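You operate a simulated robot arm through the tools that you are given. There is no shell and no other tool. Be economical: measure what you need, move in short steps, check, and stop when the job is done.

The job below is to be done with a simulated robot arm. You get a single attempt, and the scene is never put back.

Task
Press the blue button of the white meter to switch it off. Then take the blue box and put it on top of the brown box of filters. Then take the orange-handled jug on the top of the workbench and put it away on the middle shelf of the narrow steel rack. Then put the black-handled lance on the top of the workbench away on the top of the dosing stand. Then fetch the red sink plug and set it on the plate of the stirrer. Then fetch the ribbed blue filter and stand it on the top of the grey locker. Then put the ribbed green filter on the black tape roll. Then take the ribbed yellow filter and leave it on top of the blue dryer cartridge. Then put the steel beaker in the hand basin bowl. Then put the red-capped sample bottle on the top of the lab bench away on the top of the dosing stand. Then take the steel mixing tub and put it on the upper deck of the store trolley. Then shut the seals drawer. Then push the nuts drawer shut. Then close the dry cabinet door. Then lift the lid of the blue-lidded tub open. Do these in the order given. Set down upright: orange-handled jug, black-handled lance, ribbed blue filter, steel beaker, red-capped sample bottle.
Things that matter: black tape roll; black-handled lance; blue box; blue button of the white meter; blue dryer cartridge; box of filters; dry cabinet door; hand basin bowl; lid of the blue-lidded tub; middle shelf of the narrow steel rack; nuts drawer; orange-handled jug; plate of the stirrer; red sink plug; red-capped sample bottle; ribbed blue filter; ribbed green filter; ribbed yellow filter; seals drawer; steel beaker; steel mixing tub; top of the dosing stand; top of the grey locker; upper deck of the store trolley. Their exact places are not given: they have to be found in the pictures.

Only the result counts: the job must be done as asked and must still hold three seconds after the hand-in. Knocking over, shifting, dropping, spilling or breaking anything else fails it. A push-on lid holds only when it is set on centred and level and pressed home; a screw cap is set on level and turned clockwise until tight.

Robot
A 6-joint arm with a fingered hand on a trunk, on a base that drives. Base frame: it is fixed to the floor where the robot stands at the start and does not move with it; the origin is under the middle of the robot, x ahead of it, y to its left, z up; the surface under the hand at the start is at about z = 90. Readings come in cm, rad, newtons and seconds.
With the tool pointing down near the work surface it reaches from about 52 to 78 cm from the robot's upright axis, wherever it stands. Its first joint turns from -2.897 to 2.897 rad. Places, roughly: black tape roll (6x6x2 cm) [50, 20, 90]; black-handled lance (6x6x20 cm) [70, -80, 90]; blue box [50, -25, 100]; blue button of the white meter [50, 0, 90]; blue dryer cartridge [-350, -400, 100]; box of filters [75, -25, 100]; dry cabinet door [-380, -380, 80]; hand basin bowl (42x26 cm) [44, 302, 72]; lid of the blue-lidded tub [-580, 50, 90]; middle shelf of the narrow steel rack (26x37 cm) [-474, 160, 76]; nuts drawer [-340, -390, 60]; orange-handled jug [75, -50, 100]; plate of the stirrer (14x14 cm) [52, 164, 96]; red sink plug (7x7x6 cm) [60, -120, 90]; red-capped sample bottle (6x6x14 cm) [80, 110, 100]; ribbed blue filter (4x4x11 cm) [70, -120, 90]; ribbed green filter (4x4x11 cm) [70, -130, 90]; ribbed yellow filter (4x4x11 cm) [70, -140, 90]; seals drawer [-310, -380, 60]; steel beaker [50, 50, 100]; steel mixing tub (15x15x8 cm) [80, 130, 90]; top of the dosing stand (17x47 cm) [-596, 64, 80]; top of the grey locker (29x22 cm) [44, -62, 116]; upper deck of the store trolley [-150, -240, 70]. Payload 4 kg.
Tool frame: the origin (TCP) lies between the finger pads and is the grasp point; the fingertips stand 2 cm ahead of it; z points along the fingers, y is the line along which they close. Largest opening 14 cm; the body of the gripper starts 5.4 cm behind the TCP. The gripper is a hand of 3 fingers: y runs from the thumb to the fingers, the wrist lies at [0, 0, -21.5] in the tool frame, and closing takes about 1.5 s.
Orientation is that of the tool frame in the base frame, as a unit quaternion [x, y, z, w]. With the fingers straight down and closing along the base's y, the tool's x points along the base's -x, its y along +y and its z along -z.

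Tools
- The arm moves only by the tool drive_tool. Its argument "motion" is a list of rows, each a list of 7 numbers: the gripper command, from -1 (shut) to 1 (fully open), values between in proportion, then the shift along the base's x, y, z in cm, then the turn, a rotation vector about the base's x, y, z in degrees. In form: [[claw, dx, dy, dz, wx, wy, wz], ...]. A call has 1 to 20 rows; each row is the pose to reach, as a shift and turn from the pose commanded when the call began. Each row takes 0.2 s and may step no farther than 5 cm and 0.15 rad from the row before; otherwise, or with a gripper value out of range, the whole call is refused. A pose out of reach is approached as far as the arm can. The call stops where the force on the tool passes 40 N (or 10 N more than at its start, if that is more) or the arm is blocked; 0.2 s more then pass. The fingers move at their own pace (about 4.5 cm/s each) and stop on an object; they squeeze with about 31 N. The grip force told is the motor's: it shows also when the fingers shut on nothing. Time passes only in rows, and 0.2 s behind the last, so rows that repeat a pose let the fingers close. It gives the time, the measured TCP pose, the force on the tool (base axes), the opening and the grip force at its end, in the units of the frame above (readings bear some noise), with the torque about the TCP (base axes, N m) and any sound that the robot's microphone picked up, and new pictures: "show" is both (left out), scene, wrist or none.
- Cameras (640 x 400 px; columns grow to the right, rows downward): "scene" is now at [6.91, 16.03, 169.7]; the picture's right is [-0.24, -0.97, 0.00], its down [-0.70, 0.18, -0.69] and it looks along [0.67, -0.17, -0.72] (base axes); focal length 291 px, centre (320, 200). "wrist" rides on the gripper at [7.4, -4.3, -7.9] in the tool frame; the picture's right is [0.50, 0.87, 0.00], its down [-0.59, 0.34, -0.73] and it looks along [-0.64, 0.37, 0.68] (tool axes); focal length 275 px, centre (320, 200).
- raise_lower(by): slides the trunk up (or, below 0, down) by that many cm; the arm and the scene camera ride with it, the base frame stays. It gives what a move gives, with no picture.
- roll_base(legs): drives the robot by 1 to 6 legs, each [ahead, left, turn to the left] in cm, cm and rad, along the robot's own axes; the way and the turn of a leg run together, so that a leg with both is an arc; at most 150 cm and 3.142 rad a leg. The arm and the cameras ride along, it lands a little off, and it stops where it bumps. It gives what a move gives, and a new picture of the scene camera.
- set_grasp(shape): the hand has 3 fingers and takes this shape, open, in about a second: jaw (thumb against the fingers, like two jaws); tri (thumb and two fingers); tip (a fingertip pinch); poke (one finger out to press); point (the index stretched); flat (the hand flat); cup (the hand cupped); fist (a fist). The gripper value then closes the fingers along that shape, each until it touches; the sizes above hold for jaw. It gives what a move gives, with no picture.
- head_to(pan, tilt): turns the head with the scene camera to pan (to the left, within 2.094 rad either way) and tilt (down, from -0.506 to 1.204), counted from straight ahead of the robot. It gives what a move gives, and a new picture of the scene camera.
- probe_pixels(camera, pixels): for up to 12 pixels [column, row] of the newest picture of that camera ("zoom" is the newest enlarged one), the place [x, y, z] in the base frame of the surface seen there, good to about 0.2 cm, but the place of the scene camera against the robot may be out by one fixed shift of up to 2.5 cm in any direction. The clock stands still meanwhile.
- inspect(camera, box): a new picture of the part [left, top, right, bottom] of that camera's present view, enlarged. The clock stands still meanwhile.
- close_job(): hands the job in; it is judged then, once.

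Go step by step. Measure first, check grasps and placings, and put right what went wrong. The budget is 385 turns and 360 pictures, counting those below and the enlarged ones. Unless the task says otherwise, let go and move clear before handing in.

The tools are called after "Call:" as a command line: name --pt "numbers of a row" for each row, then --argument value for the rest, lists and objects as JSON in quotes. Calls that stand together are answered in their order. drive_tool: Moves the arm, as the interface text tells. Its arguments: {"type":"object","properties":{"motion":{"type":"array","items":{"type":"array","items":{"type":"number"}}},"show":{"type":"string","enum":["both","scene","wrist","none"]}},"required":["motion"]} The other tools are called the same way: raise_lower (by) slides the trunk up or down; set_grasp (shape) gives the hand a shape; roll_base (legs) drives the base; head_to (pan, tilt) turns the head that bears the scene camera; probe_pixels (camera, pixels) gives the place of the surface under pixels of a picture; inspect (camera, box) takes an enlarged picture of a part of a camera's view; close_job () hands the job in.

At the start:

```text
clock: 0.0
position: [43.21, -22.64, 142.68]
orientation: [0.0, 1.0, 0.0, 0.0]
wrist_force: [0.3, -1.3, -0.5]
ft_torque: [0.0, 0.0, 0.01]
opening: 14.01
finger_force: 0.0
shape: jaw
trunk travel left (down, up): [-30.0, 29.0]
robot x, y, heading: [-0.01, -0.49, 0.001]
head pan, tilt: [-0.246, 0.808]
```

scene: 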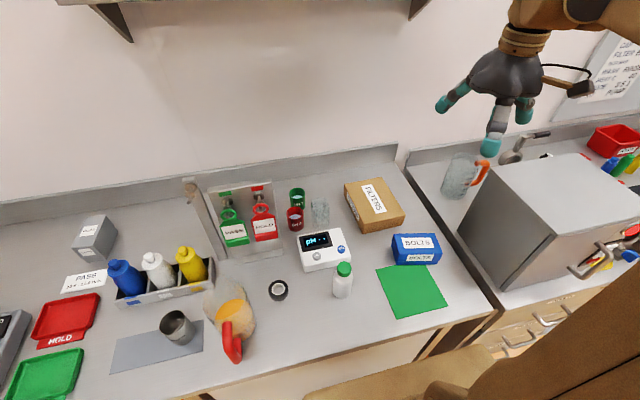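
wrist: 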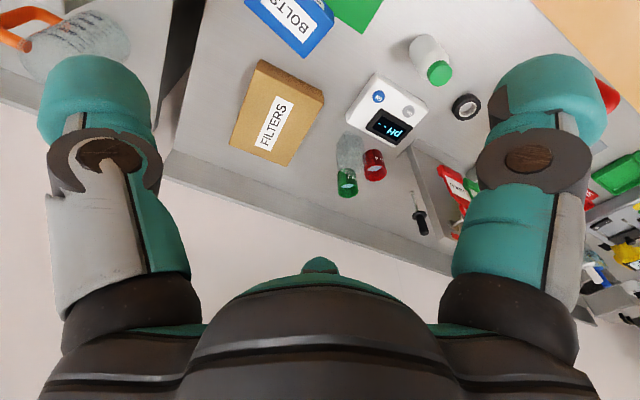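

The scene shows the white meter with its blue button at about (341,248), and the wrist view shows it at (378,97). I'll probe both to calibrate the scene camera.

Call:
probe_pixels --camera "scene" --pixels '[[341, 248], [318, 257], [416, 240], [416, 258], [375, 195], [280, 290], [343, 270], [362, 180], [401, 220], [345, 185], [403, 208], [383, 230]]'

Call:
probe_pixels --camera "wrist" --pixels '[[378, 97], [408, 110], [300, 20], [275, 115], [466, 107], [438, 72], [262, 65], [320, 95], [285, 160], [235, 140], [70, 45], [385, 125]]'

Call:
inspect --camera "scene" --box '[280, 170, 460, 320]'

```text
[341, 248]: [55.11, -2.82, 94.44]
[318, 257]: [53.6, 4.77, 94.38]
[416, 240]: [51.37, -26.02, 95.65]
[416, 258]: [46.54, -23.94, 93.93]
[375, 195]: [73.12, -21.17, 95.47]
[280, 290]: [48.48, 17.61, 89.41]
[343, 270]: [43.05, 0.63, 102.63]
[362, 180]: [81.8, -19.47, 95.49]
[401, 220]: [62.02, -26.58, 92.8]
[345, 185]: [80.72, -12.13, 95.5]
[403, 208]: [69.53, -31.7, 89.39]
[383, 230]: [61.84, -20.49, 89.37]
```

```text
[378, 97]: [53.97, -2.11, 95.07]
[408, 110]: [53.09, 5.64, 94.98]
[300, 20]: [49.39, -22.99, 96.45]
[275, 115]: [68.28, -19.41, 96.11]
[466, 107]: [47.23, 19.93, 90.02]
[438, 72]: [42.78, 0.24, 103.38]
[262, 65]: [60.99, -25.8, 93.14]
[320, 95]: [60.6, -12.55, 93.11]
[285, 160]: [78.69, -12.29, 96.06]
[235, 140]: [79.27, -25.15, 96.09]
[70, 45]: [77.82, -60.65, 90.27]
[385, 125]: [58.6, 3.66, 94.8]
```

```text
2.67 times, centred on (370, 245) of scene
```

zoom: 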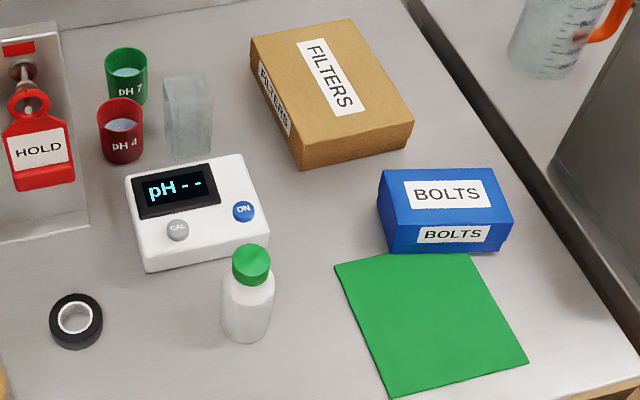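

The scene camera reads about (+1.1, -0.7, -0.6) off from the wrist camera at the button. I'll shape the hand to poke and move above the button.

Call:
set_grasp --shape "poke"

Call:
drive_tool --pt "-1 0 0 0 0 0 0" --pt "-1 2.5 3.5 -2 0 0 0" --pt "-1 5 7 -5 0 0 0" --pt "-1 7.5 10.5 -9 0 0 0" --pt "-1 10 14 -12 0 0 0" --pt "-1 10.8 17 -16 0 0 0" --pt "-1 10.8 20.5 -19 0 0 0" --pt "-1 10.8 20.5 -23 0 0 0" --pt "-1 10.8 20.5 -27 0 0 0"

```text
clock: 0.9
position: [43.13, -22.65, 142.83]
orientation: [0.0, 1.0, 0.0, 0.0]
wrist_force: [-0.2, 0.6, 0.2]
ft_torque: [0.02, -0.02, -0.02]
opening: 0.02
finger_force: 0.2
shape: poke
trunk travel left (down, up): [-30.0, 29.0]
robot x, y, heading: [0.01, 0.06, 0.002]
head pan, tilt: [-0.246, 0.808]
```

```text
refused: row 3 steps farther than a row can; nothing moved
```

The hand is in poke; the call was refused for too-long steps, so I'll use shorter ones.

Call:
drive_tool --pt "-1 2 3 -2 0 0 0" --pt "-1 4 6 -4 0 0 0" --pt "-1 6 9 -6 0 0 0" --pt "-1 8 12 -8 0 0 0" --pt "-1 10 15 -10 0 0 0" --pt "-1 10.8 18 -13 0 0 0" --pt "-1 10.8 20.5 -16 0 0 0" --pt "-1 10.8 20.5 -20.5 0 0 0" --pt "-1 10.8 20.5 -25 0 0 0" --pt "-1 10.8 20.5 -29 0 0 0"

```text
clock: 3.1
position: [54.28, -2.2, 113.69]
orientation: [0.001, 1.0, -0.001, 0.0]
wrist_force: [-1.0, 0.3, 0.6]
ft_torque: [0.0, -0.01, -0.01]
opening: 0.01
finger_force: 30.7
shape: jaw
trunk travel left (down, up): [-30.0, 29.0]
robot x, y, heading: [0.17, 0.06, 0.005]
head pan, tilt: [-0.246, 0.808]
```

scene: 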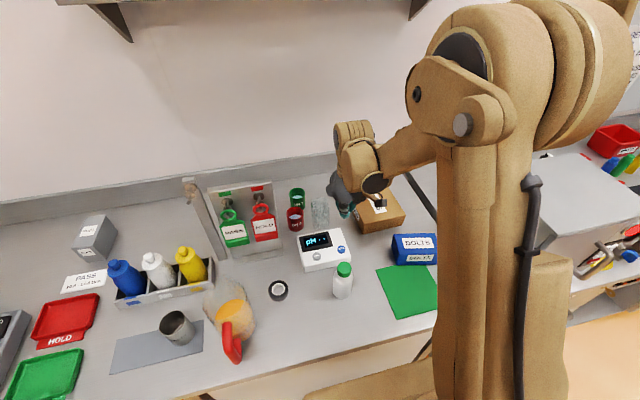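
wrist: 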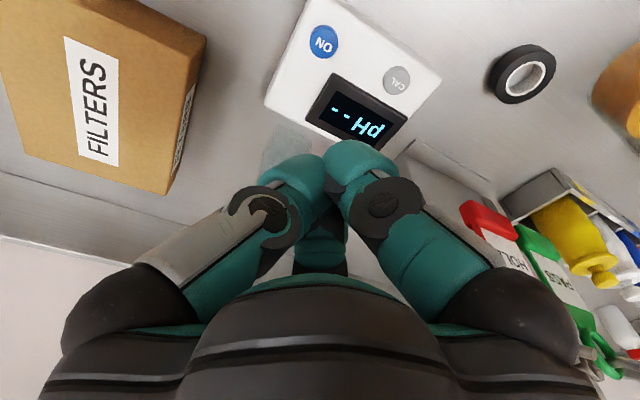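

The closed value turned the hand back to jaw. I'll set poke again and look with claw kept at 1.

Call:
set_grasp --shape "poke"

Call:
drive_tool --pt "1 0 0 0 0 0 0" --pt "1 0 0 0 0 0 0" --show "wrist"

```text
clock: 4.0
position: [54.17, -2.17, 113.68]
orientation: [0.001, 1.0, 0.0, -0.001]
wrist_force: [-0.1, 0.6, -0.6]
ft_torque: [0.03, 0.02, 0.0]
opening: 0.01
finger_force: 0.0
shape: poke
trunk travel left (down, up): [-30.0, 29.0]
robot x, y, heading: [-0.39, -0.05, -0.007]
head pan, tilt: [-0.246, 0.808]
```

```text
clock: 4.6
position: [54.09, -2.15, 113.81]
orientation: [0.001, 1.0, 0.0, 0.0]
wrist_force: [-0.4, -0.2, 0.7]
ft_torque: [0.02, 0.01, 0.0]
opening: 0.01
finger_force: 0.1
shape: poke
trunk travel left (down, up): [-30.0, 29.0]
robot x, y, heading: [-0.36, -0.17, -0.002]
head pan, tilt: [-0.246, 0.808]
```

wrist: 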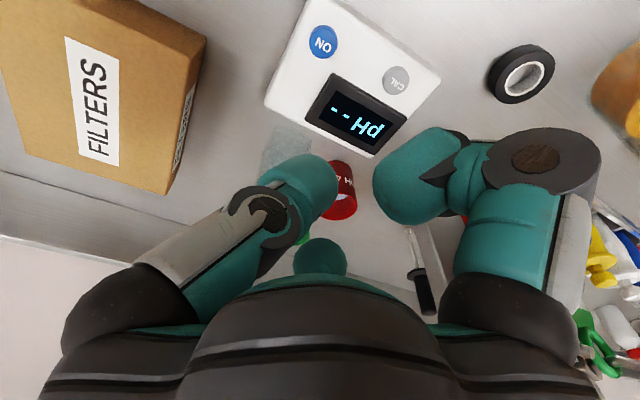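

One finger stays out with its tip near (310,175). I'll probe it to get its place relative to the TCP.

Call:
probe_pixels --camera "wrist" --pixels '[[318, 162], [305, 160], [328, 175], [320, 185], [300, 175], [323, 42], [310, 35], [335, 48], [440, 150], [400, 160]]'

```text
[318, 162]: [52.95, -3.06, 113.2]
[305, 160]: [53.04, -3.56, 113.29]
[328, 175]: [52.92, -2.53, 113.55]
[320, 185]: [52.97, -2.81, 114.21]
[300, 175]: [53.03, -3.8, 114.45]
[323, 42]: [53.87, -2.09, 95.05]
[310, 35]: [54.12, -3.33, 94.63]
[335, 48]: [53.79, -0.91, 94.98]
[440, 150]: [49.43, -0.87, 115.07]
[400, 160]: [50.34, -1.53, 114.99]
```

The finger's tip is about 1 cm to −y of the axis, so I'll shift +1 in y and lower to just above the button.

Call:
drive_tool --pt "1 -0.1 1 -4 0 0 0" --pt "1 -0.1 1 -8 0 0 0" --pt "1 -0.1 1 -12 0 0 0" --pt "1 -0.1 1 -15 0 0 0" --pt "1 -0.1 1 -15 0 0 0"

```text
clock: 5.8
position: [53.95, -0.9, 99.04]
orientation: [0.001, 1.0, 0.0, 0.0]
wrist_force: [-0.2, 0.0, -0.9]
ft_torque: [0.02, -0.01, 0.01]
opening: 0.01
finger_force: 0.0
shape: poke
trunk travel left (down, up): [-30.0, 29.0]
robot x, y, heading: [0.19, 0.08, -0.003]
head pan, tilt: [-0.246, 0.808]
```

scene: 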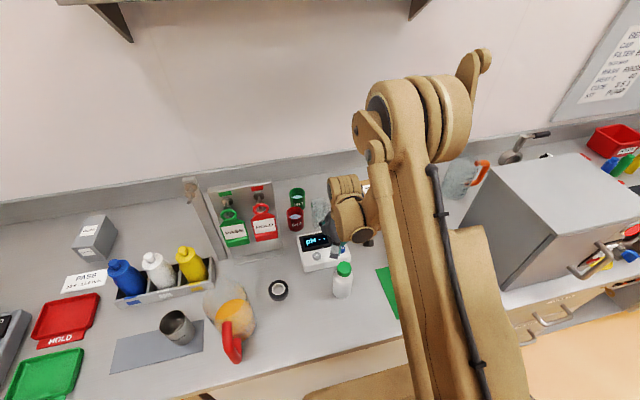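
wrist: 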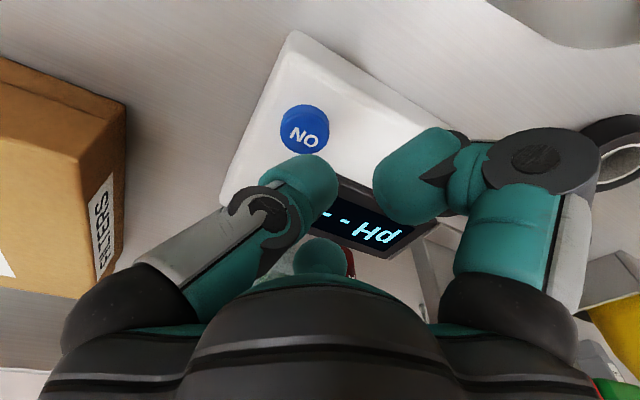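

Tip close to button now at (305,130). I'll probe both again up close.

Call:
probe_pixels --camera "wrist" --pixels '[[303, 106], [283, 125], [328, 130], [303, 130], [310, 155], [300, 160], [325, 165], [335, 180], [395, 225], [380, 170]]'

Call:
inspect --camera "scene" --box '[270, 190, 390, 310]'

```text
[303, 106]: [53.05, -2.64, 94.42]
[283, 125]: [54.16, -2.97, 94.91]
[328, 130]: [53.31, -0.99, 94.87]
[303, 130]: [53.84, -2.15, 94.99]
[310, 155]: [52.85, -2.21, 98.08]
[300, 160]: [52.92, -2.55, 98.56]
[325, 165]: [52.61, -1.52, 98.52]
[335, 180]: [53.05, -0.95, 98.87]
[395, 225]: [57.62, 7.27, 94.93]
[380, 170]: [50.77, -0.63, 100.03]
```

```text
3.33 times, centred on (330, 250) of scene
```

zoom: 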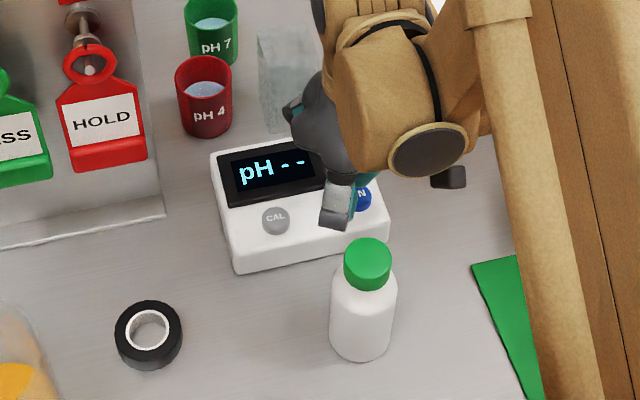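

The tip is over the button's centre. I'll press down in small steps.

Call:
drive_tool --pt "1 0 -0.1 -1.2 0 0 0" --pt "1 0 -0.1 -1.8 0 0 0" --pt "1 0 -0.1 -2.2 0 0 0" --pt "1 0 -0.1 -2.5 0 0 0" --pt "1 0 -0.1 -2.8 0 0 0" --pt "1 0 -0.1 -3.1 0 0 0" --pt "1 0 -0.1 -3.4 0 0 0" --pt "1 0 -0.1 -3.7 0 0 0" --pt "1 0 -0.1 -4.0 0 0 0" --show "wrist"

```text
clock: 7.6
position: [53.58, -1.52, 95.45]
orientation: [0.002, 1.0, -0.001, 0.001]
wrist_force: [-2.2, -10.5, 50.2]
ft_torque: [-0.2, -0.03, 0.01]
opening: 0.0
finger_force: 0.1
shape: poke
trunk travel left (down, up): [-30.0, 29.0]
robot x, y, heading: [0.42, -0.12, -0.006]
head pan, tilt: [-0.246, 0.808]
heard: click
stopped in row 8: the force on the tool passed its limit at 44 N (the readings are from after the stop); the commanded pose is now the measured one
```

wrist: 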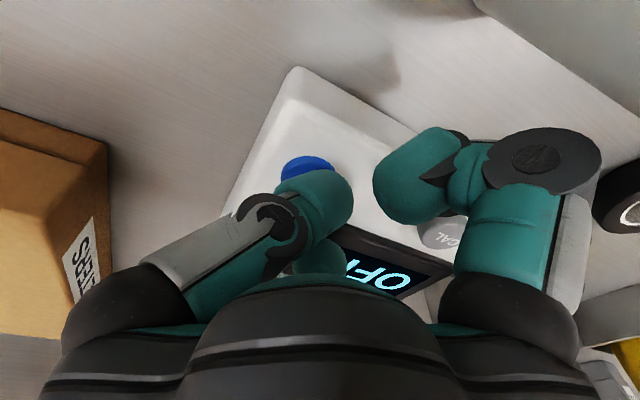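

A click was heard and the display reads "OFF". I'll lift straight up, then shape to jaw.

Call:
drive_tool --pt "1 0 0 3 0 0 0" --pt "1 0 0 7 0 0 0" --pt "1 0 0 11 0 0 0" --pt "1 0 0 15.5 0 0 0" --pt "1 0 0 20 0 0 0" --pt "1 -2 -4 21 0 0 0" --pt "1 -4 -8 21 0 0 0" --pt "1 -6 -12 21 0 0 0" --pt "1 -8 -16 21 0 0 0" --show "none"

Call:
set_grasp --shape "jaw"

Call:
drive_tool --pt "1 0 0 0 0 0 0" --pt "1 0 0 0 0 0 0"

```text
clock: 9.6
position: [45.2, -17.44, 116.44]
orientation: [0.001, 1.0, 0.0, 0.001]
wrist_force: [-0.3, 0.1, 0.3]
ft_torque: [-0.03, 0.01, 0.0]
opening: 0.0
finger_force: 0.1
shape: poke
trunk travel left (down, up): [-30.0, 29.0]
robot x, y, heading: [-0.17, -0.18, 0.003]
head pan, tilt: [-0.246, 0.808]
```

```text
clock: 10.5
position: [45.39, -17.3, 116.43]
orientation: [0.001, 1.0, -0.001, -0.001]
wrist_force: [0.4, 0.4, 1.0]
ft_torque: [0.03, -0.04, -0.02]
opening: 14.01
finger_force: 0.0
shape: jaw
trunk travel left (down, up): [-30.0, 29.0]
robot x, y, heading: [-0.25, -0.23, -0.001]
head pan, tilt: [-0.246, 0.808]
```

```text
clock: 11.1
position: [45.44, -17.38, 116.38]
orientation: [0.001, 1.0, -0.001, 0.0]
wrist_force: [0.3, 0.8, 0.0]
ft_torque: [0.0, 0.0, 0.0]
opening: 14.03
finger_force: 0.1
shape: jaw
trunk travel left (down, up): [-30.0, 29.0]
robot x, y, heading: [-0.11, -0.19, 0.003]
head pan, tilt: [-0.246, 0.808]
```

scene: 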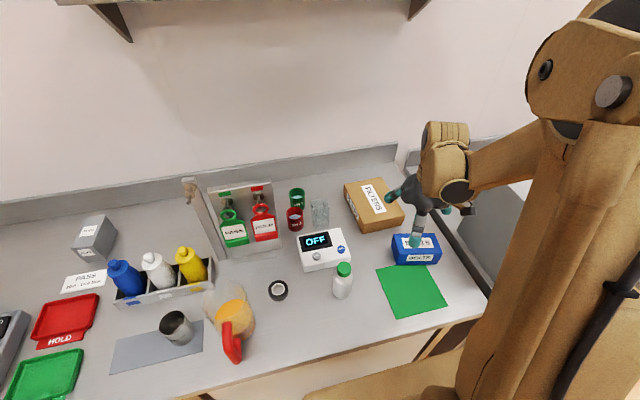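
wrist: 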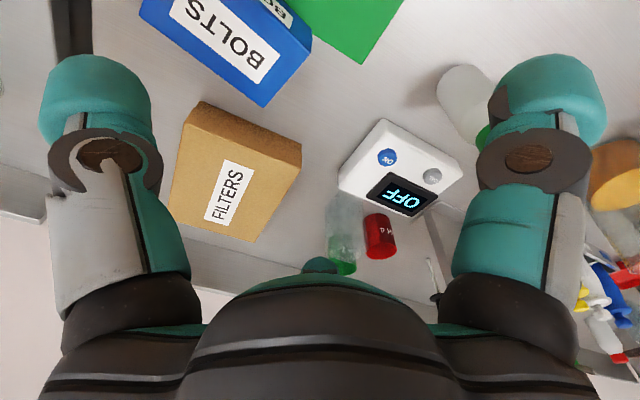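

The meter shows OFF. Now measure the blue box corners.

Call:
probe_pixels --camera "wrist" --pixels '[[300, 42], [262, 103], [142, 10], [306, 62], [240, 40], [200, 55], [200, 105], [298, 145], [175, 205], [260, 235], [235, 170]]'

Call:
inspect --camera "scene" --box '[340, 160, 460, 280]'

```text
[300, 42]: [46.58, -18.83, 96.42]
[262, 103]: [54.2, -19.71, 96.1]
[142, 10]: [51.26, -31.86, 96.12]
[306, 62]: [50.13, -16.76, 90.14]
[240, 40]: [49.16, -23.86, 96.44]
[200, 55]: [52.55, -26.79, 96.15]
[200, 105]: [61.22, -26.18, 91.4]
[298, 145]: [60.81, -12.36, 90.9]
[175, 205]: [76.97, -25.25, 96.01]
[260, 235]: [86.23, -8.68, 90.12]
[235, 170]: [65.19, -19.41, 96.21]
```

```text
3.33 times, centred on (400, 220) of scene
```

zoom: 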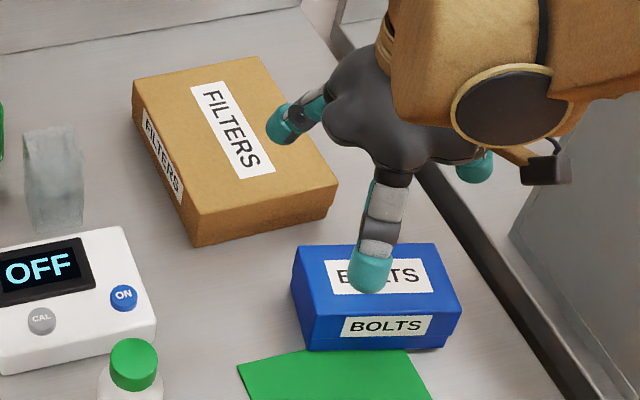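

Call:
probe_pixels --camera "zoom" --pixels '[[298, 250], [432, 247], [458, 306], [311, 315], [384, 313], [440, 270], [301, 280], [134, 84], [258, 60], [335, 183], [196, 215], [310, 247]]'

```text
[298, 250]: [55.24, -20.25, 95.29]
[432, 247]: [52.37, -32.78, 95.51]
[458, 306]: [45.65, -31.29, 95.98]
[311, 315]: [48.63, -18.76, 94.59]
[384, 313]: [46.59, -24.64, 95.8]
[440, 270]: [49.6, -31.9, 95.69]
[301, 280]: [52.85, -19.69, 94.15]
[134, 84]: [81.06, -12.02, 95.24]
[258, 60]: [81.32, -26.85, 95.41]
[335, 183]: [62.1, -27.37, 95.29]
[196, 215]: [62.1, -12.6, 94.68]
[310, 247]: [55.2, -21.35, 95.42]
```

Blue box: centre ≈(49.3,-25.0), long axis ~12.8 cm turned −12.6° from y, width ~7 cm, top z 96.4. Brown box spans x 61–80, y −26.3…−11.6. I'll turn the hand −102.6° to grip across the width, above the box.

Call:
drive_tool --pt "1 0.3 -0.6 0 0 0 -8" --pt "1 0.6 -1.2 0 0 0 -16" --pt "1 0.9 -1.8 0 0 0 -24" --pt "1 1.2 -2.4 0 0 0 -32" --pt "1 1.5 -3 0 0 0 -40" --pt "1 1.8 -3.6 0 0 0 -48" --pt "1 2.1 -4.2 0 0 0 -56" --pt "1 2.4 -4.8 0 0 0 -64" --pt "1 2.7 -5.4 0 0 0 -72" --pt "1 3 -6 0 0 0 -80" --pt "1 3.3 -6.6 0 0 0 -88" --pt "1 3.6 -7.2 0 0 0 -96" --pt "1 3.86 -7.62 0 0 0 -102.6" --pt "1 3.86 -7.62 -4 0 0 -102.6" --pt "1 3.86 -7.62 -4 0 0 -102.6"

```text
clock: 14.3
position: [49.7, -24.8, 112.31]
orientation: [0.781, 0.624, -0.001, -0.001]
wrist_force: [-0.1, 0.8, -1.2]
ft_torque: [0.02, 0.01, 0.0]
opening: 14.0
finger_force: 0.0
shape: jaw
trunk travel left (down, up): [-30.0, 29.0]
robot x, y, heading: [-0.12, -0.11, -0.003]
head pan, tilt: [-0.246, 0.808]
```

scene: 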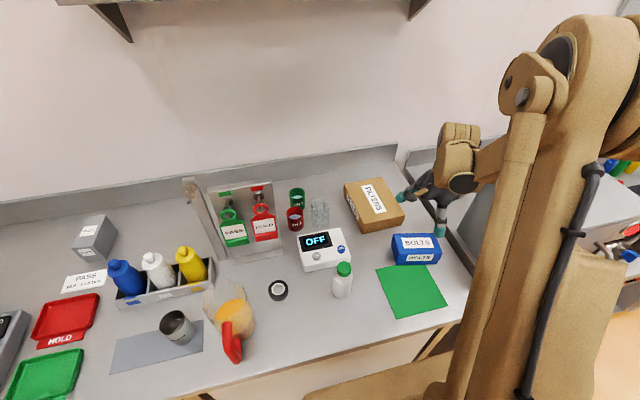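
wrist: 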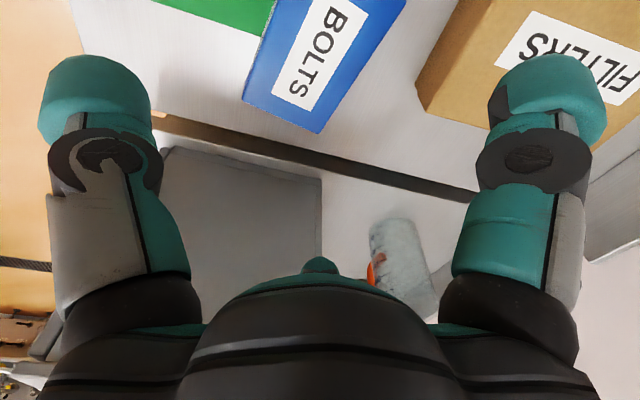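

The box sits right under the hand axis (321,59). Lower to TCP z≈94.

Call:
drive_tool --pt "1 -0.4 -0.2 -4.5 0 0 0" --pt "1 -0.4 -0.2 -9 0 0 0" --pt "1 -0.4 -0.2 -13 0 0 0" --pt "1 -0.4 -0.2 -16 0 0 0" --pt "1 -0.4 -0.2 -18.5 0 0 0" --pt "1 -0.4 -0.2 -18.5 0 0 0" --show "both"

```text
clock: 15.5
position: [49.1, -24.94, 94.5]
orientation: [0.781, 0.625, 0.0, 0.002]
wrist_force: [-2.2, 0.0, 40.2]
ft_torque: [-0.29, -1.63, 0.02]
opening: 13.98
finger_force: 0.0
shape: jaw
trunk travel left (down, up): [-30.0, 29.0]
robot x, y, heading: [-0.2, -0.03, -0.005]
head pan, tilt: [-0.246, 0.808]
stopped in row 6: the force on the tool passed its limit at 50 N (the readings are from after the stop); the commanded pose is now the measured one
```

scene: 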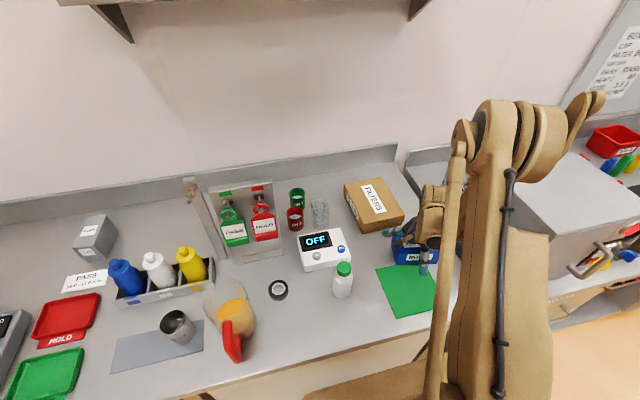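
wrist: 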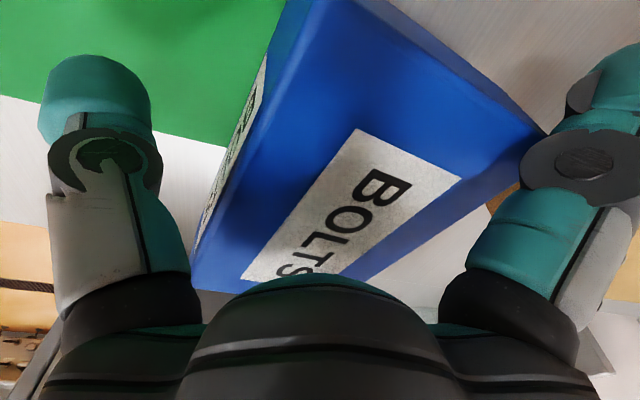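

Contact came early (about 40 N, from the +x side), and the right finger looks displaced near (600,80). I'll look closely before moving.

Call:
inspect --camera "scene" --box '[360, 190, 460, 290]'

Call:
probe_pixels --camera "wrist" --pixels '[[545, 130], [360, 5], [300, 60], [200, 270], [480, 170], [610, 100], [590, 160], [100, 90], [500, 50], [420, 20], [490, 230], [330, 270]]'

```text
4.00 times, centred on (410, 240) of scene
```

zoom: 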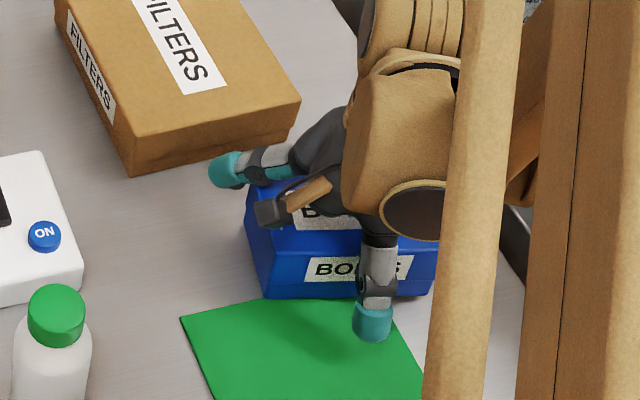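

```text
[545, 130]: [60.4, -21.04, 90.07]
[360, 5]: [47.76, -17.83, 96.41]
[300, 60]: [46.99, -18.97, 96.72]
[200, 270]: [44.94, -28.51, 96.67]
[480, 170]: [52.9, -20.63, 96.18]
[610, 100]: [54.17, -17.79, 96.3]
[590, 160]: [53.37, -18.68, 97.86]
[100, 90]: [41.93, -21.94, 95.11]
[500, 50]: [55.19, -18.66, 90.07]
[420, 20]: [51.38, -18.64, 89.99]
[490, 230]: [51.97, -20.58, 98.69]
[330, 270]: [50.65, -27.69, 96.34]
```

Now it's clear: the jaw hand has the thumb on −y and two fingers spread at ±60° on the other side, so those landed on the box's far edge. I'll lift, shift 2.2 cm along the tool y, and descend again.

Call:
drive_tool --pt "1 0 0 3 0 0 0" --pt "1 0 0 6 0 0 0" --pt "1 2.3 -0.5 6 0 0 0" --pt "1 2.3 -0.5 6 0 0 0" --show "both"

```text
clock: 16.5
position: [51.71, -25.63, 100.11]
orientation: [0.781, 0.625, 0.0, 0.0]
wrist_force: [0.3, -0.6, 0.0]
ft_torque: [0.01, 0.02, 0.02]
opening: 13.98
finger_force: 0.0
shape: jaw
trunk travel left (down, up): [-30.0, 29.0]
robot x, y, heading: [0.1, -0.0, -0.001]
head pan, tilt: [-0.246, 0.808]
```

scene: 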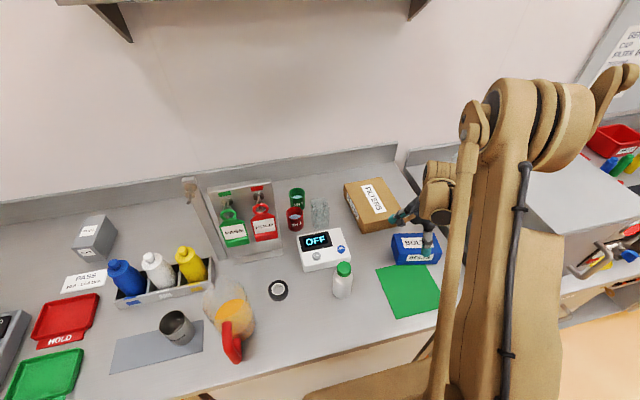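
wrist: 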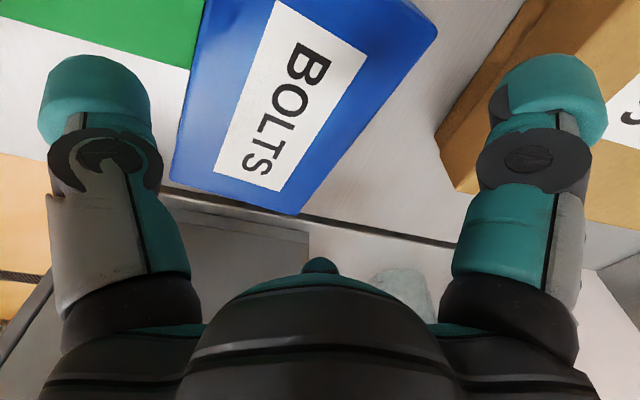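

The fingers now clear both sides of the box. Descend and close.

Call:
drive_tool --pt "1 -0.3 0 -3 0 0 0" --pt "1 -0.3 0 -5 0 0 0" --pt "1 -0.3 0 -6.3 0 0 0" --pt "1 -0.3 0 -6.3 0 0 0" --pt "0.4 -0.3 0 -6.3 0 0 0" --pt "0 -0.3 0 -6.3 0 0 0" --pt "-0.5 -0.3 0 -6.3 0 0 0" --pt "-1 -0.3 0 -6.3 0 0 0" --pt "-1 -0.3 0 -6.3 0 0 0" --pt "-1 -0.3 0 -6.3 0 0 0" --pt "-1 -0.3 0 -6.3 0 0 0" --pt "-1 -0.3 0 -6.3 0 0 0" --show "both"

```text
clock: 19.1
position: [51.3, -25.63, 93.86]
orientation: [0.781, 0.625, -0.001, -0.001]
wrist_force: [-0.2, 0.2, -1.2]
ft_torque: [-0.01, -0.08, -0.04]
opening: 9.83
finger_force: 30.5
shape: jaw
trunk travel left (down, up): [-30.0, 29.0]
robot x, y, heading: [0.06, -0.57, -0.001]
head pan, tilt: [-0.246, 0.808]
```

scene: 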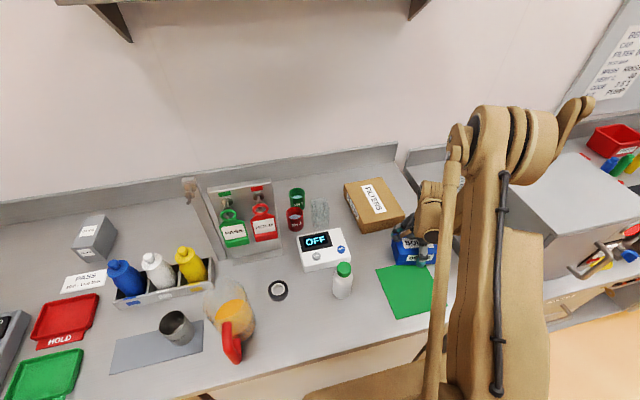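
wrist: 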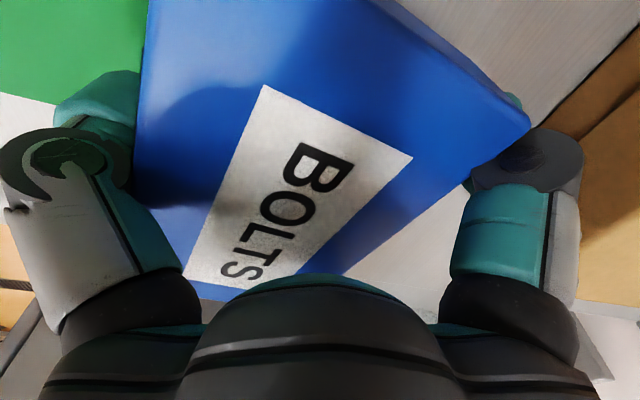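

The thumb and fingers hold the box (opening 9.8, 30 N). Lift and check.

Call:
drive_tool --pt "-1 0 0 2 0 0 0" --pt "-1 0 0 5 0 0 0" --pt "-1 0 0 9 0 0 0" --pt "-1 0 0 13 0 0 0" --pt "-1 0 0 13 0 0 0" --show "both"

```text
clock: 20.3
position: [51.46, -25.55, 106.84]
orientation: [0.78, 0.625, 0.0, -0.001]
wrist_force: [-0.6, -0.2, -4.7]
ft_torque: [-0.01, -0.11, -0.06]
opening: 9.84
finger_force: 30.4
shape: jaw
trunk travel left (down, up): [-30.0, 29.0]
robot x, y, heading: [0.04, -0.06, -0.003]
head pan, tilt: [-0.246, 0.808]
```

scene: 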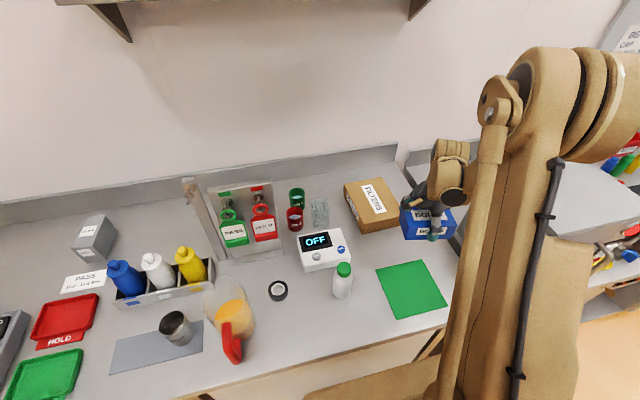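
wrist: 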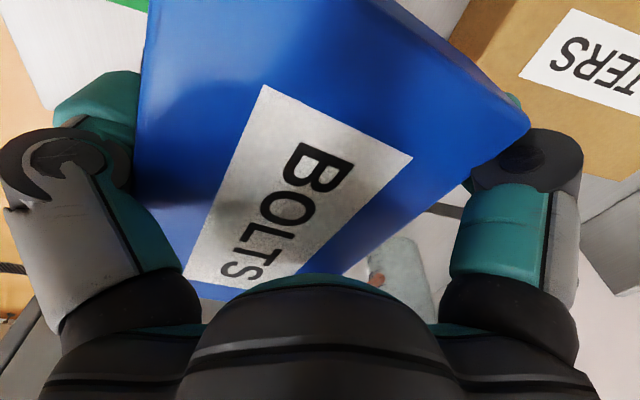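

The box is held firmly and level. I'll carry it over the brown box, turning +12.6° to align with it.

Call:
drive_tool --pt "-1 3.5 1 0 0 0 3" --pt "-1 7 2.2 0 0 0 6" --pt "-1 10.5 3.4 0 0 0 9" --pt "-1 14 4.6 0 0 0 12.6" --pt "-1 17.5 5.8 0 0 0 12.6" --pt "-1 19.4 6.4 0 0 0 12.6" --pt "-1 19.4 6.4 -3 0 0 12.6" --pt "-1 19.4 6.4 -4.5 0 0 12.6" --pt "-1 19.4 6.4 -4.5 0 0 12.6" --show "both"

```text
clock: 22.3
position: [70.82, -19.31, 102.26]
orientation: [0.708, 0.707, -0.001, -0.001]
wrist_force: [-0.1, -0.2, -3.4]
ft_torque: [-0.03, -0.05, -0.01]
opening: 9.78
finger_force: 31.5
shape: jaw
trunk travel left (down, up): [-30.0, 29.0]
robot x, y, heading: [0.35, 0.04, -0.002]
head pan, tilt: [-0.246, 0.808]
```

scene: 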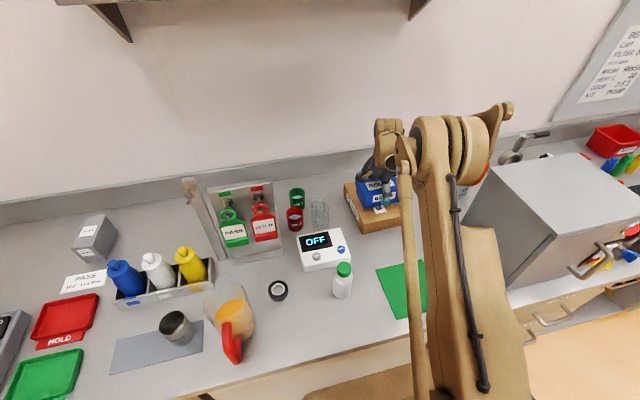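
wrist: 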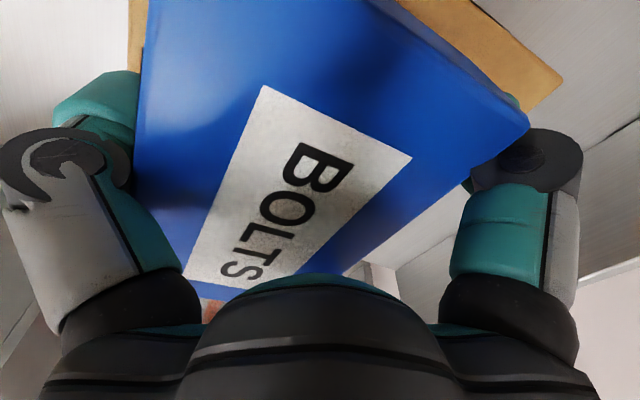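

The box hovers centred over the brown one. I'll lower until light contact.

Call:
drive_tool --pt "-1 0 0 -1 0 0 0" --pt "-1 0 0 -1.5 0 0 0" --pt "-1 0 0 -1.9 0 0 0" --pt "-1 0 0 -2.1 0 0 0" --pt "-1 0 0 -2.1 0 0 0" --show "scene"

Call:
inspect --camera "scene" --box '[330, 150, 420, 240]'

```text
clock: 23.5
position: [70.74, -19.08, 100.23]
orientation: [0.708, 0.707, 0.0, 0.0]
wrist_force: [0.1, -0.7, -4.6]
ft_torque: [-0.01, -0.06, 0.0]
opening: 9.76
finger_force: 30.8
shape: jaw
trunk travel left (down, up): [-30.0, 29.0]
robot x, y, heading: [-0.17, 0.34, -0.0]
head pan, tilt: [-0.246, 0.808]
```

scene: 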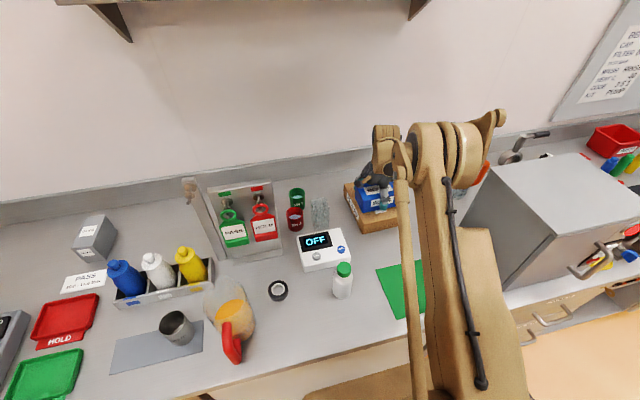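

```text
4.44 times, centred on (375, 195) of scene
```

zoom: 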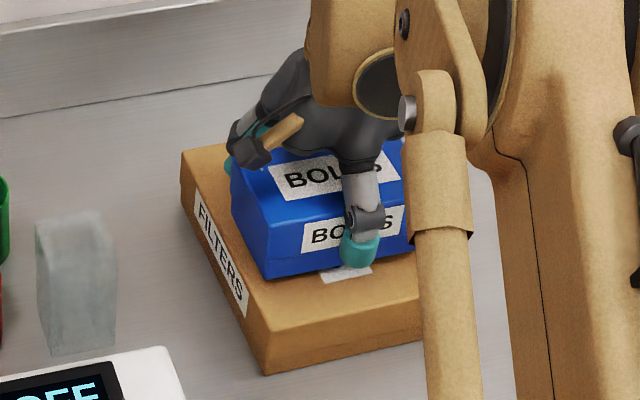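

Nearly touching; lower a few mm more until a reaction shows.

Call:
drive_tool --pt "-1 0 0 -0.2 0 0 0" --pt "-1 0 0 -0.4 0 0 0" --pt "-1 0 0 -0.4 0 0 0" --show "none"

```text
clock: 24.3
position: [70.7, -18.9, 99.91]
orientation: [0.708, 0.706, 0.0, 0.001]
wrist_force: [0.0, 0.0, -4.1]
ft_torque: [-0.05, -0.07, 0.01]
opening: 9.75
finger_force: 31.1
shape: jaw
trunk travel left (down, up): [-30.0, 29.0]
robot x, y, heading: [0.06, 0.02, -0.003]
head pan, tilt: [-0.246, 0.808]
```

Call:
drive_tool --pt "-1 0 0 -0.2 0 0 0" --pt "-1 0 0 -0.35 0 0 0" --pt "-1 0 0 -0.35 0 0 0" --show "none"

```text
clock: 25.1
position: [70.7, -19.0, 99.61]
orientation: [0.708, 0.706, 0.0, 0.0]
wrist_force: [2.7, -0.3, 8.7]
ft_torque: [0.3, -0.41, -0.09]
opening: 9.66
finger_force: 31.0
shape: jaw
trunk travel left (down, up): [-30.0, 29.0]
robot x, y, heading: [-0.53, -0.19, -0.002]
head pan, tilt: [-0.246, 0.808]
```

Contact was felt (force turned to +8.7 N). Open and lift away.

Call:
drive_tool --pt "-0.4 0 0 0 0 0 0" --pt "0.2 0 0 0 0 0 0" --pt "0.8 0 0 0 0 0 0" --pt "1 0 0 0 0 0 0" --pt "1 0 0 0 0 0 0" --pt "1 0 0 0.5 0 0 0" --pt "1 0 0 3 0 0 0" --pt "1 0 0 7 0 0 0" --pt "1 0 0 11.5 0 0 0" --pt "1 0 0 16 0 0 0" --pt "1 0 0 20 0 0 0" --show "both"

```text
clock: 27.5
position: [70.94, -19.2, 119.77]
orientation: [0.708, 0.707, 0.0, 0.0]
wrist_force: [-0.3, -0.4, 0.9]
ft_torque: [0.0, 0.02, 0.0]
opening: 14.01
finger_force: 0.1
shape: jaw
trunk travel left (down, up): [-30.0, 29.0]
robot x, y, heading: [0.19, -0.1, -0.003]
head pan, tilt: [-0.246, 0.808]
```

scene: 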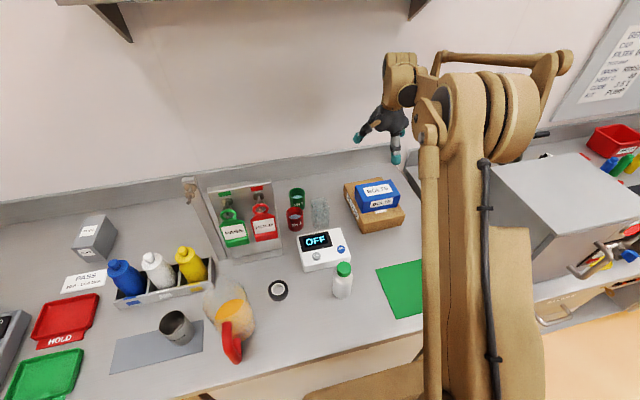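
wrist: 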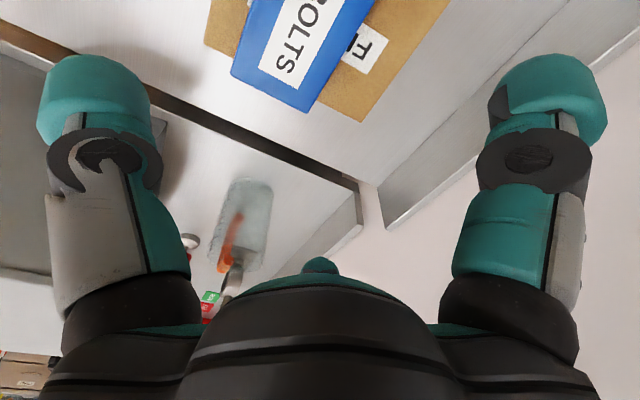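

The blue box rests squarely on the brown box. Next the jug: I'll turn the head right to survey the workbench.

Call:
drive_tool --pt "1 -4.5 0 2 0 0 8" --pt "1 -9 0 4 0 0 16" --pt "1 -13.5 0 6 0 0 24" --pt "1 -18 0 8 0 0 32" --pt "1 -20 0 10 0 0 40" --show "none"

Call:
head_to --pan -0.95 --tilt 0.75

```text
clock: 28.7
position: [50.51, -19.06, 129.7]
orientation: [0.423, 0.906, -0.001, 0.0]
wrist_force: [0.4, 0.6, -1.0]
ft_torque: [-0.01, 0.0, 0.01]
opening: 14.02
finger_force: 0.0
shape: jaw
trunk travel left (down, up): [-30.0, 29.0]
robot x, y, heading: [-0.08, 0.17, -0.0]
head pan, tilt: [-0.246, 0.808]
```

```text
clock: 29.7
position: [50.52, -18.98, 129.68]
orientation: [0.424, 0.906, 0.0, 0.0]
wrist_force: [-0.2, 0.6, 0.4]
ft_torque: [0.0, -0.03, 0.02]
opening: 14.01
finger_force: 0.2
shape: jaw
trunk travel left (down, up): [-30.0, 29.0]
robot x, y, heading: [0.07, 0.12, -0.006]
head pan, tilt: [-0.949, 0.75]
```

scene: 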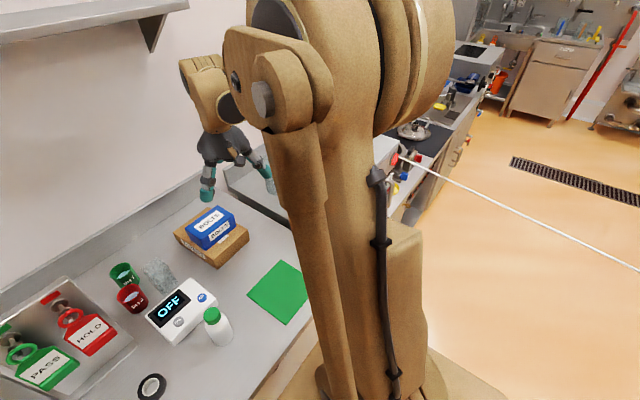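

The arm blocks the view. I'll drive right 40 cm so the workbench comes in front.

Call:
roll_base --legs '[[-8, 0, 0], [0, -42, 0]]'

Call:
head_to --pan -0.35 --tilt 0.75

```text
clock: 33.0
position: [42.4, -61.21, 129.55]
orientation: [0.426, 0.905, 0.0, -0.001]
wrist_force: [0.2, -0.9, -0.3]
ft_torque: [-0.01, 0.01, 0.03]
opening: 14.02
finger_force: 0.1
shape: jaw
trunk travel left (down, up): [-30.0, 29.0]
robot x, y, heading: [-7.92, -41.78, -0.003]
head pan, tilt: [-0.949, 0.75]
```

scene: 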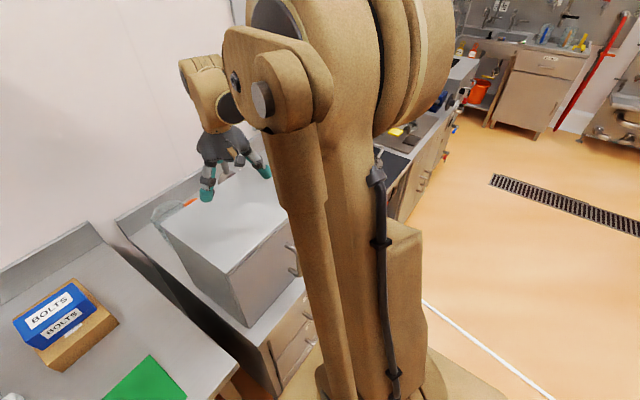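

```text
clock: 34.0
position: [42.54, -61.06, 129.67]
orientation: [0.426, 0.905, 0.0, 0.0]
wrist_force: [0.7, -0.4, 0.3]
ft_torque: [0.0, 0.01, 0.0]
opening: 14.03
finger_force: 0.2
shape: jaw
trunk travel left (down, up): [-30.0, 29.0]
robot x, y, heading: [-8.12, -41.83, -0.004]
head pan, tilt: [-0.351, 0.75]
```

scene: 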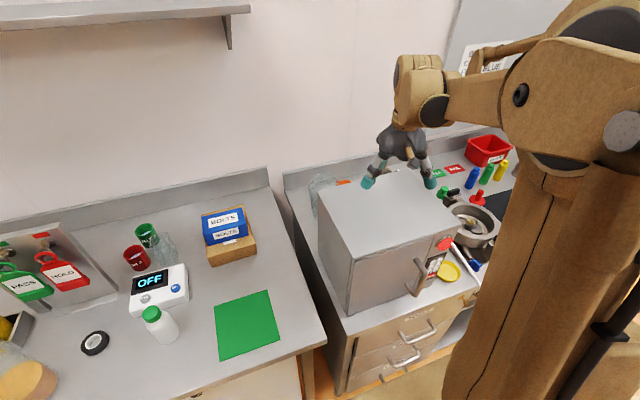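

The jug is hidden behind the locker from here. I'll probe the locker corners and other spots, and use the wrist camera.

Call:
probe_pixels --camera "scene" --pixels '[[318, 180], [349, 258], [465, 215], [415, 170], [320, 205], [345, 183], [290, 190], [475, 215], [478, 195], [450, 190], [345, 330], [300, 300]]'

Call:
drive_tool --pt "1 3 3 2 0 0 0" --pt "1 6 6 4 0 0 0" --pt "1 9 9 5 0 0 0" --pt "1 12 12 5 0 0 0" --show "both"

```text
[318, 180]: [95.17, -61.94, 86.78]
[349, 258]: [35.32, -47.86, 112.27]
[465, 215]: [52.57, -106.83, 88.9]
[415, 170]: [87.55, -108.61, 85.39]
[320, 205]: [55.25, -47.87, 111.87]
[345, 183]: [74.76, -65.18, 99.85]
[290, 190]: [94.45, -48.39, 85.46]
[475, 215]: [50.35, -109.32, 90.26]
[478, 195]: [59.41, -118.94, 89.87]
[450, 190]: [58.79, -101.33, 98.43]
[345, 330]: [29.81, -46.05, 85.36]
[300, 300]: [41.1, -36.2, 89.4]
```

```text
clock: 35.0
position: [54.63, -48.83, 134.81]
orientation: [0.426, 0.905, 0.0, -0.001]
wrist_force: [0.6, -1.1, -0.1]
ft_torque: [-0.01, 0.0, -0.01]
opening: 14.0
finger_force: 0.0
shape: jaw
trunk travel left (down, up): [-30.0, 29.0]
robot x, y, heading: [-8.05, -41.72, -0.008]
head pan, tilt: [-0.351, 0.75]
```

scene: 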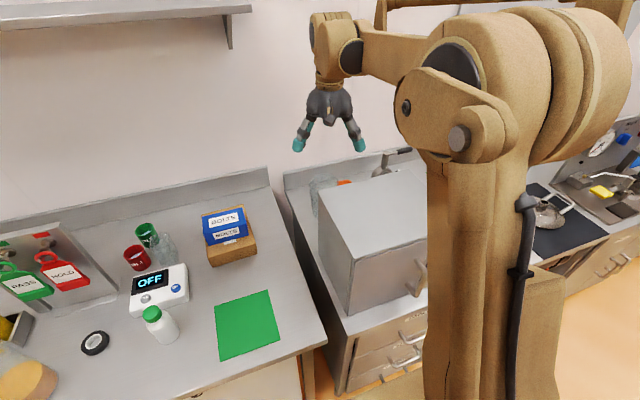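
wrist: 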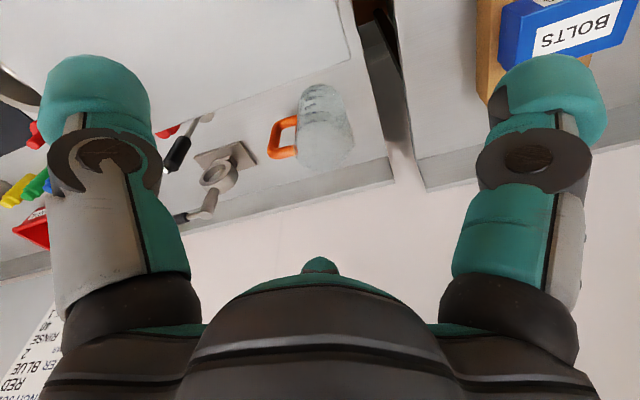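

The wrist view shows the jug at (322,125) with its orange handle to the left, and something with black handle near (180,150). Zoom in.

Call:
inspect --camera "wrist" --box '[150, 60, 390, 230]'

Call:
probe_pixels --camera "wrist" --pixels '[[322, 88], [345, 120], [325, 165], [300, 130], [335, 105], [290, 135], [280, 155], [178, 155], [222, 170], [205, 118], [340, 60], [352, 150]]'

```text
2.35 times, centred on (270, 145) of wrist
```

zoom: 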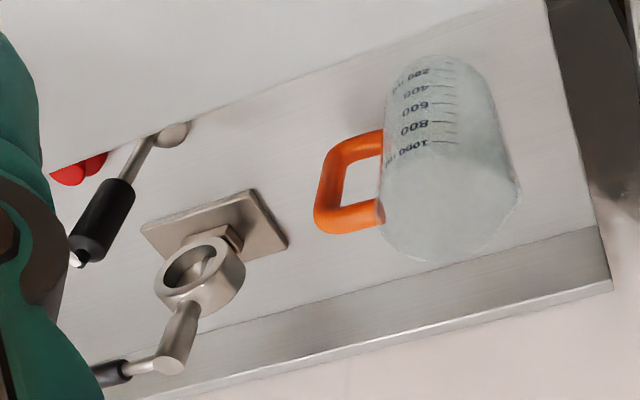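

```text
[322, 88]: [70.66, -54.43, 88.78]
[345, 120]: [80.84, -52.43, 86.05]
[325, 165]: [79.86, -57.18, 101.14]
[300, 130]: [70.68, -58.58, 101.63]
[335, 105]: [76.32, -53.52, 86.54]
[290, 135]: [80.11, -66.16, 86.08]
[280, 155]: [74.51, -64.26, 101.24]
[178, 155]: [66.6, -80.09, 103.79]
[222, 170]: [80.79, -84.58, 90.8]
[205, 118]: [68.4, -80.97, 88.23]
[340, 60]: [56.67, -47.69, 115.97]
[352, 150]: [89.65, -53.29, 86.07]
```

Call:
probe_pixels --camera "zoom" --pixels '[[515, 190], [450, 258], [385, 215], [420, 130], [480, 235], [400, 240], [500, 150], [480, 110], [320, 220], [350, 140], [440, 60], [370, 205]]'

Call:
probe_pixels --camera "scene" --pixels '[[220, 385], [280, 362], [342, 392], [360, 335], [395, 345], [410, 360], [415, 285], [125, 395]]'

```text
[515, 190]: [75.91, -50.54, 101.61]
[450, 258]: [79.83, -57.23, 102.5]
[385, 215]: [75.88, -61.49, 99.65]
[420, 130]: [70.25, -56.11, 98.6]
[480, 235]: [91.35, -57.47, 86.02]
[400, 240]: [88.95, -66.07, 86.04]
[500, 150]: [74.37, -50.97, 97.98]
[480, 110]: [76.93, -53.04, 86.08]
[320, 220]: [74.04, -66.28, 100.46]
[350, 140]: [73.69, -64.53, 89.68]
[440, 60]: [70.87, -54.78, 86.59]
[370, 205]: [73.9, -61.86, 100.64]
```

```text
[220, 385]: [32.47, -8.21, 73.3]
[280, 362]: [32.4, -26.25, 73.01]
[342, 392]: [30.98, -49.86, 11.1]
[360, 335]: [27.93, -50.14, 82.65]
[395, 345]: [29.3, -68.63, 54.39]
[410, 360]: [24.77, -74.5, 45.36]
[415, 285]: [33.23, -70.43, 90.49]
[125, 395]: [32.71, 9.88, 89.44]
```

Jug: centre ≈(75.3,-56), Ø≈10.8, rim z≈101.7, handle toward −y. I'll drive closer so it's in reach.

Call:
roll_base --legs '[[0, -10, 0], [7, 0, 0]]'

```text
clock: 36.7
position: [61.9, -58.67, 134.67]
orientation: [0.423, 0.906, -0.001, 0.0]
wrist_force: [0.5, -0.3, 0.5]
ft_torque: [0.01, 0.04, -0.05]
opening: 13.97
finger_force: 0.0
shape: jaw
trunk travel left (down, up): [-30.0, 29.0]
robot x, y, heading: [-1.09, -51.82, -0.002]
head pan, tilt: [-0.351, 0.75]
```

scene: 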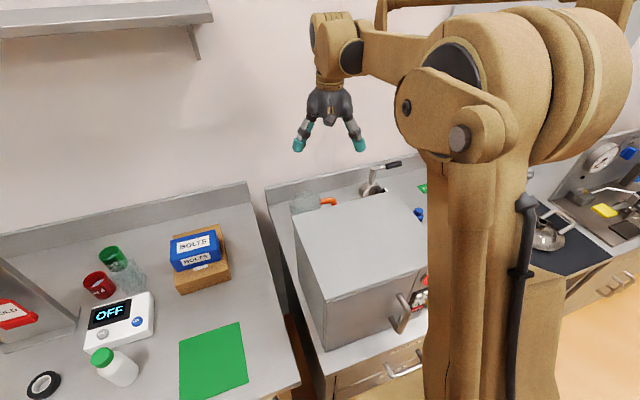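

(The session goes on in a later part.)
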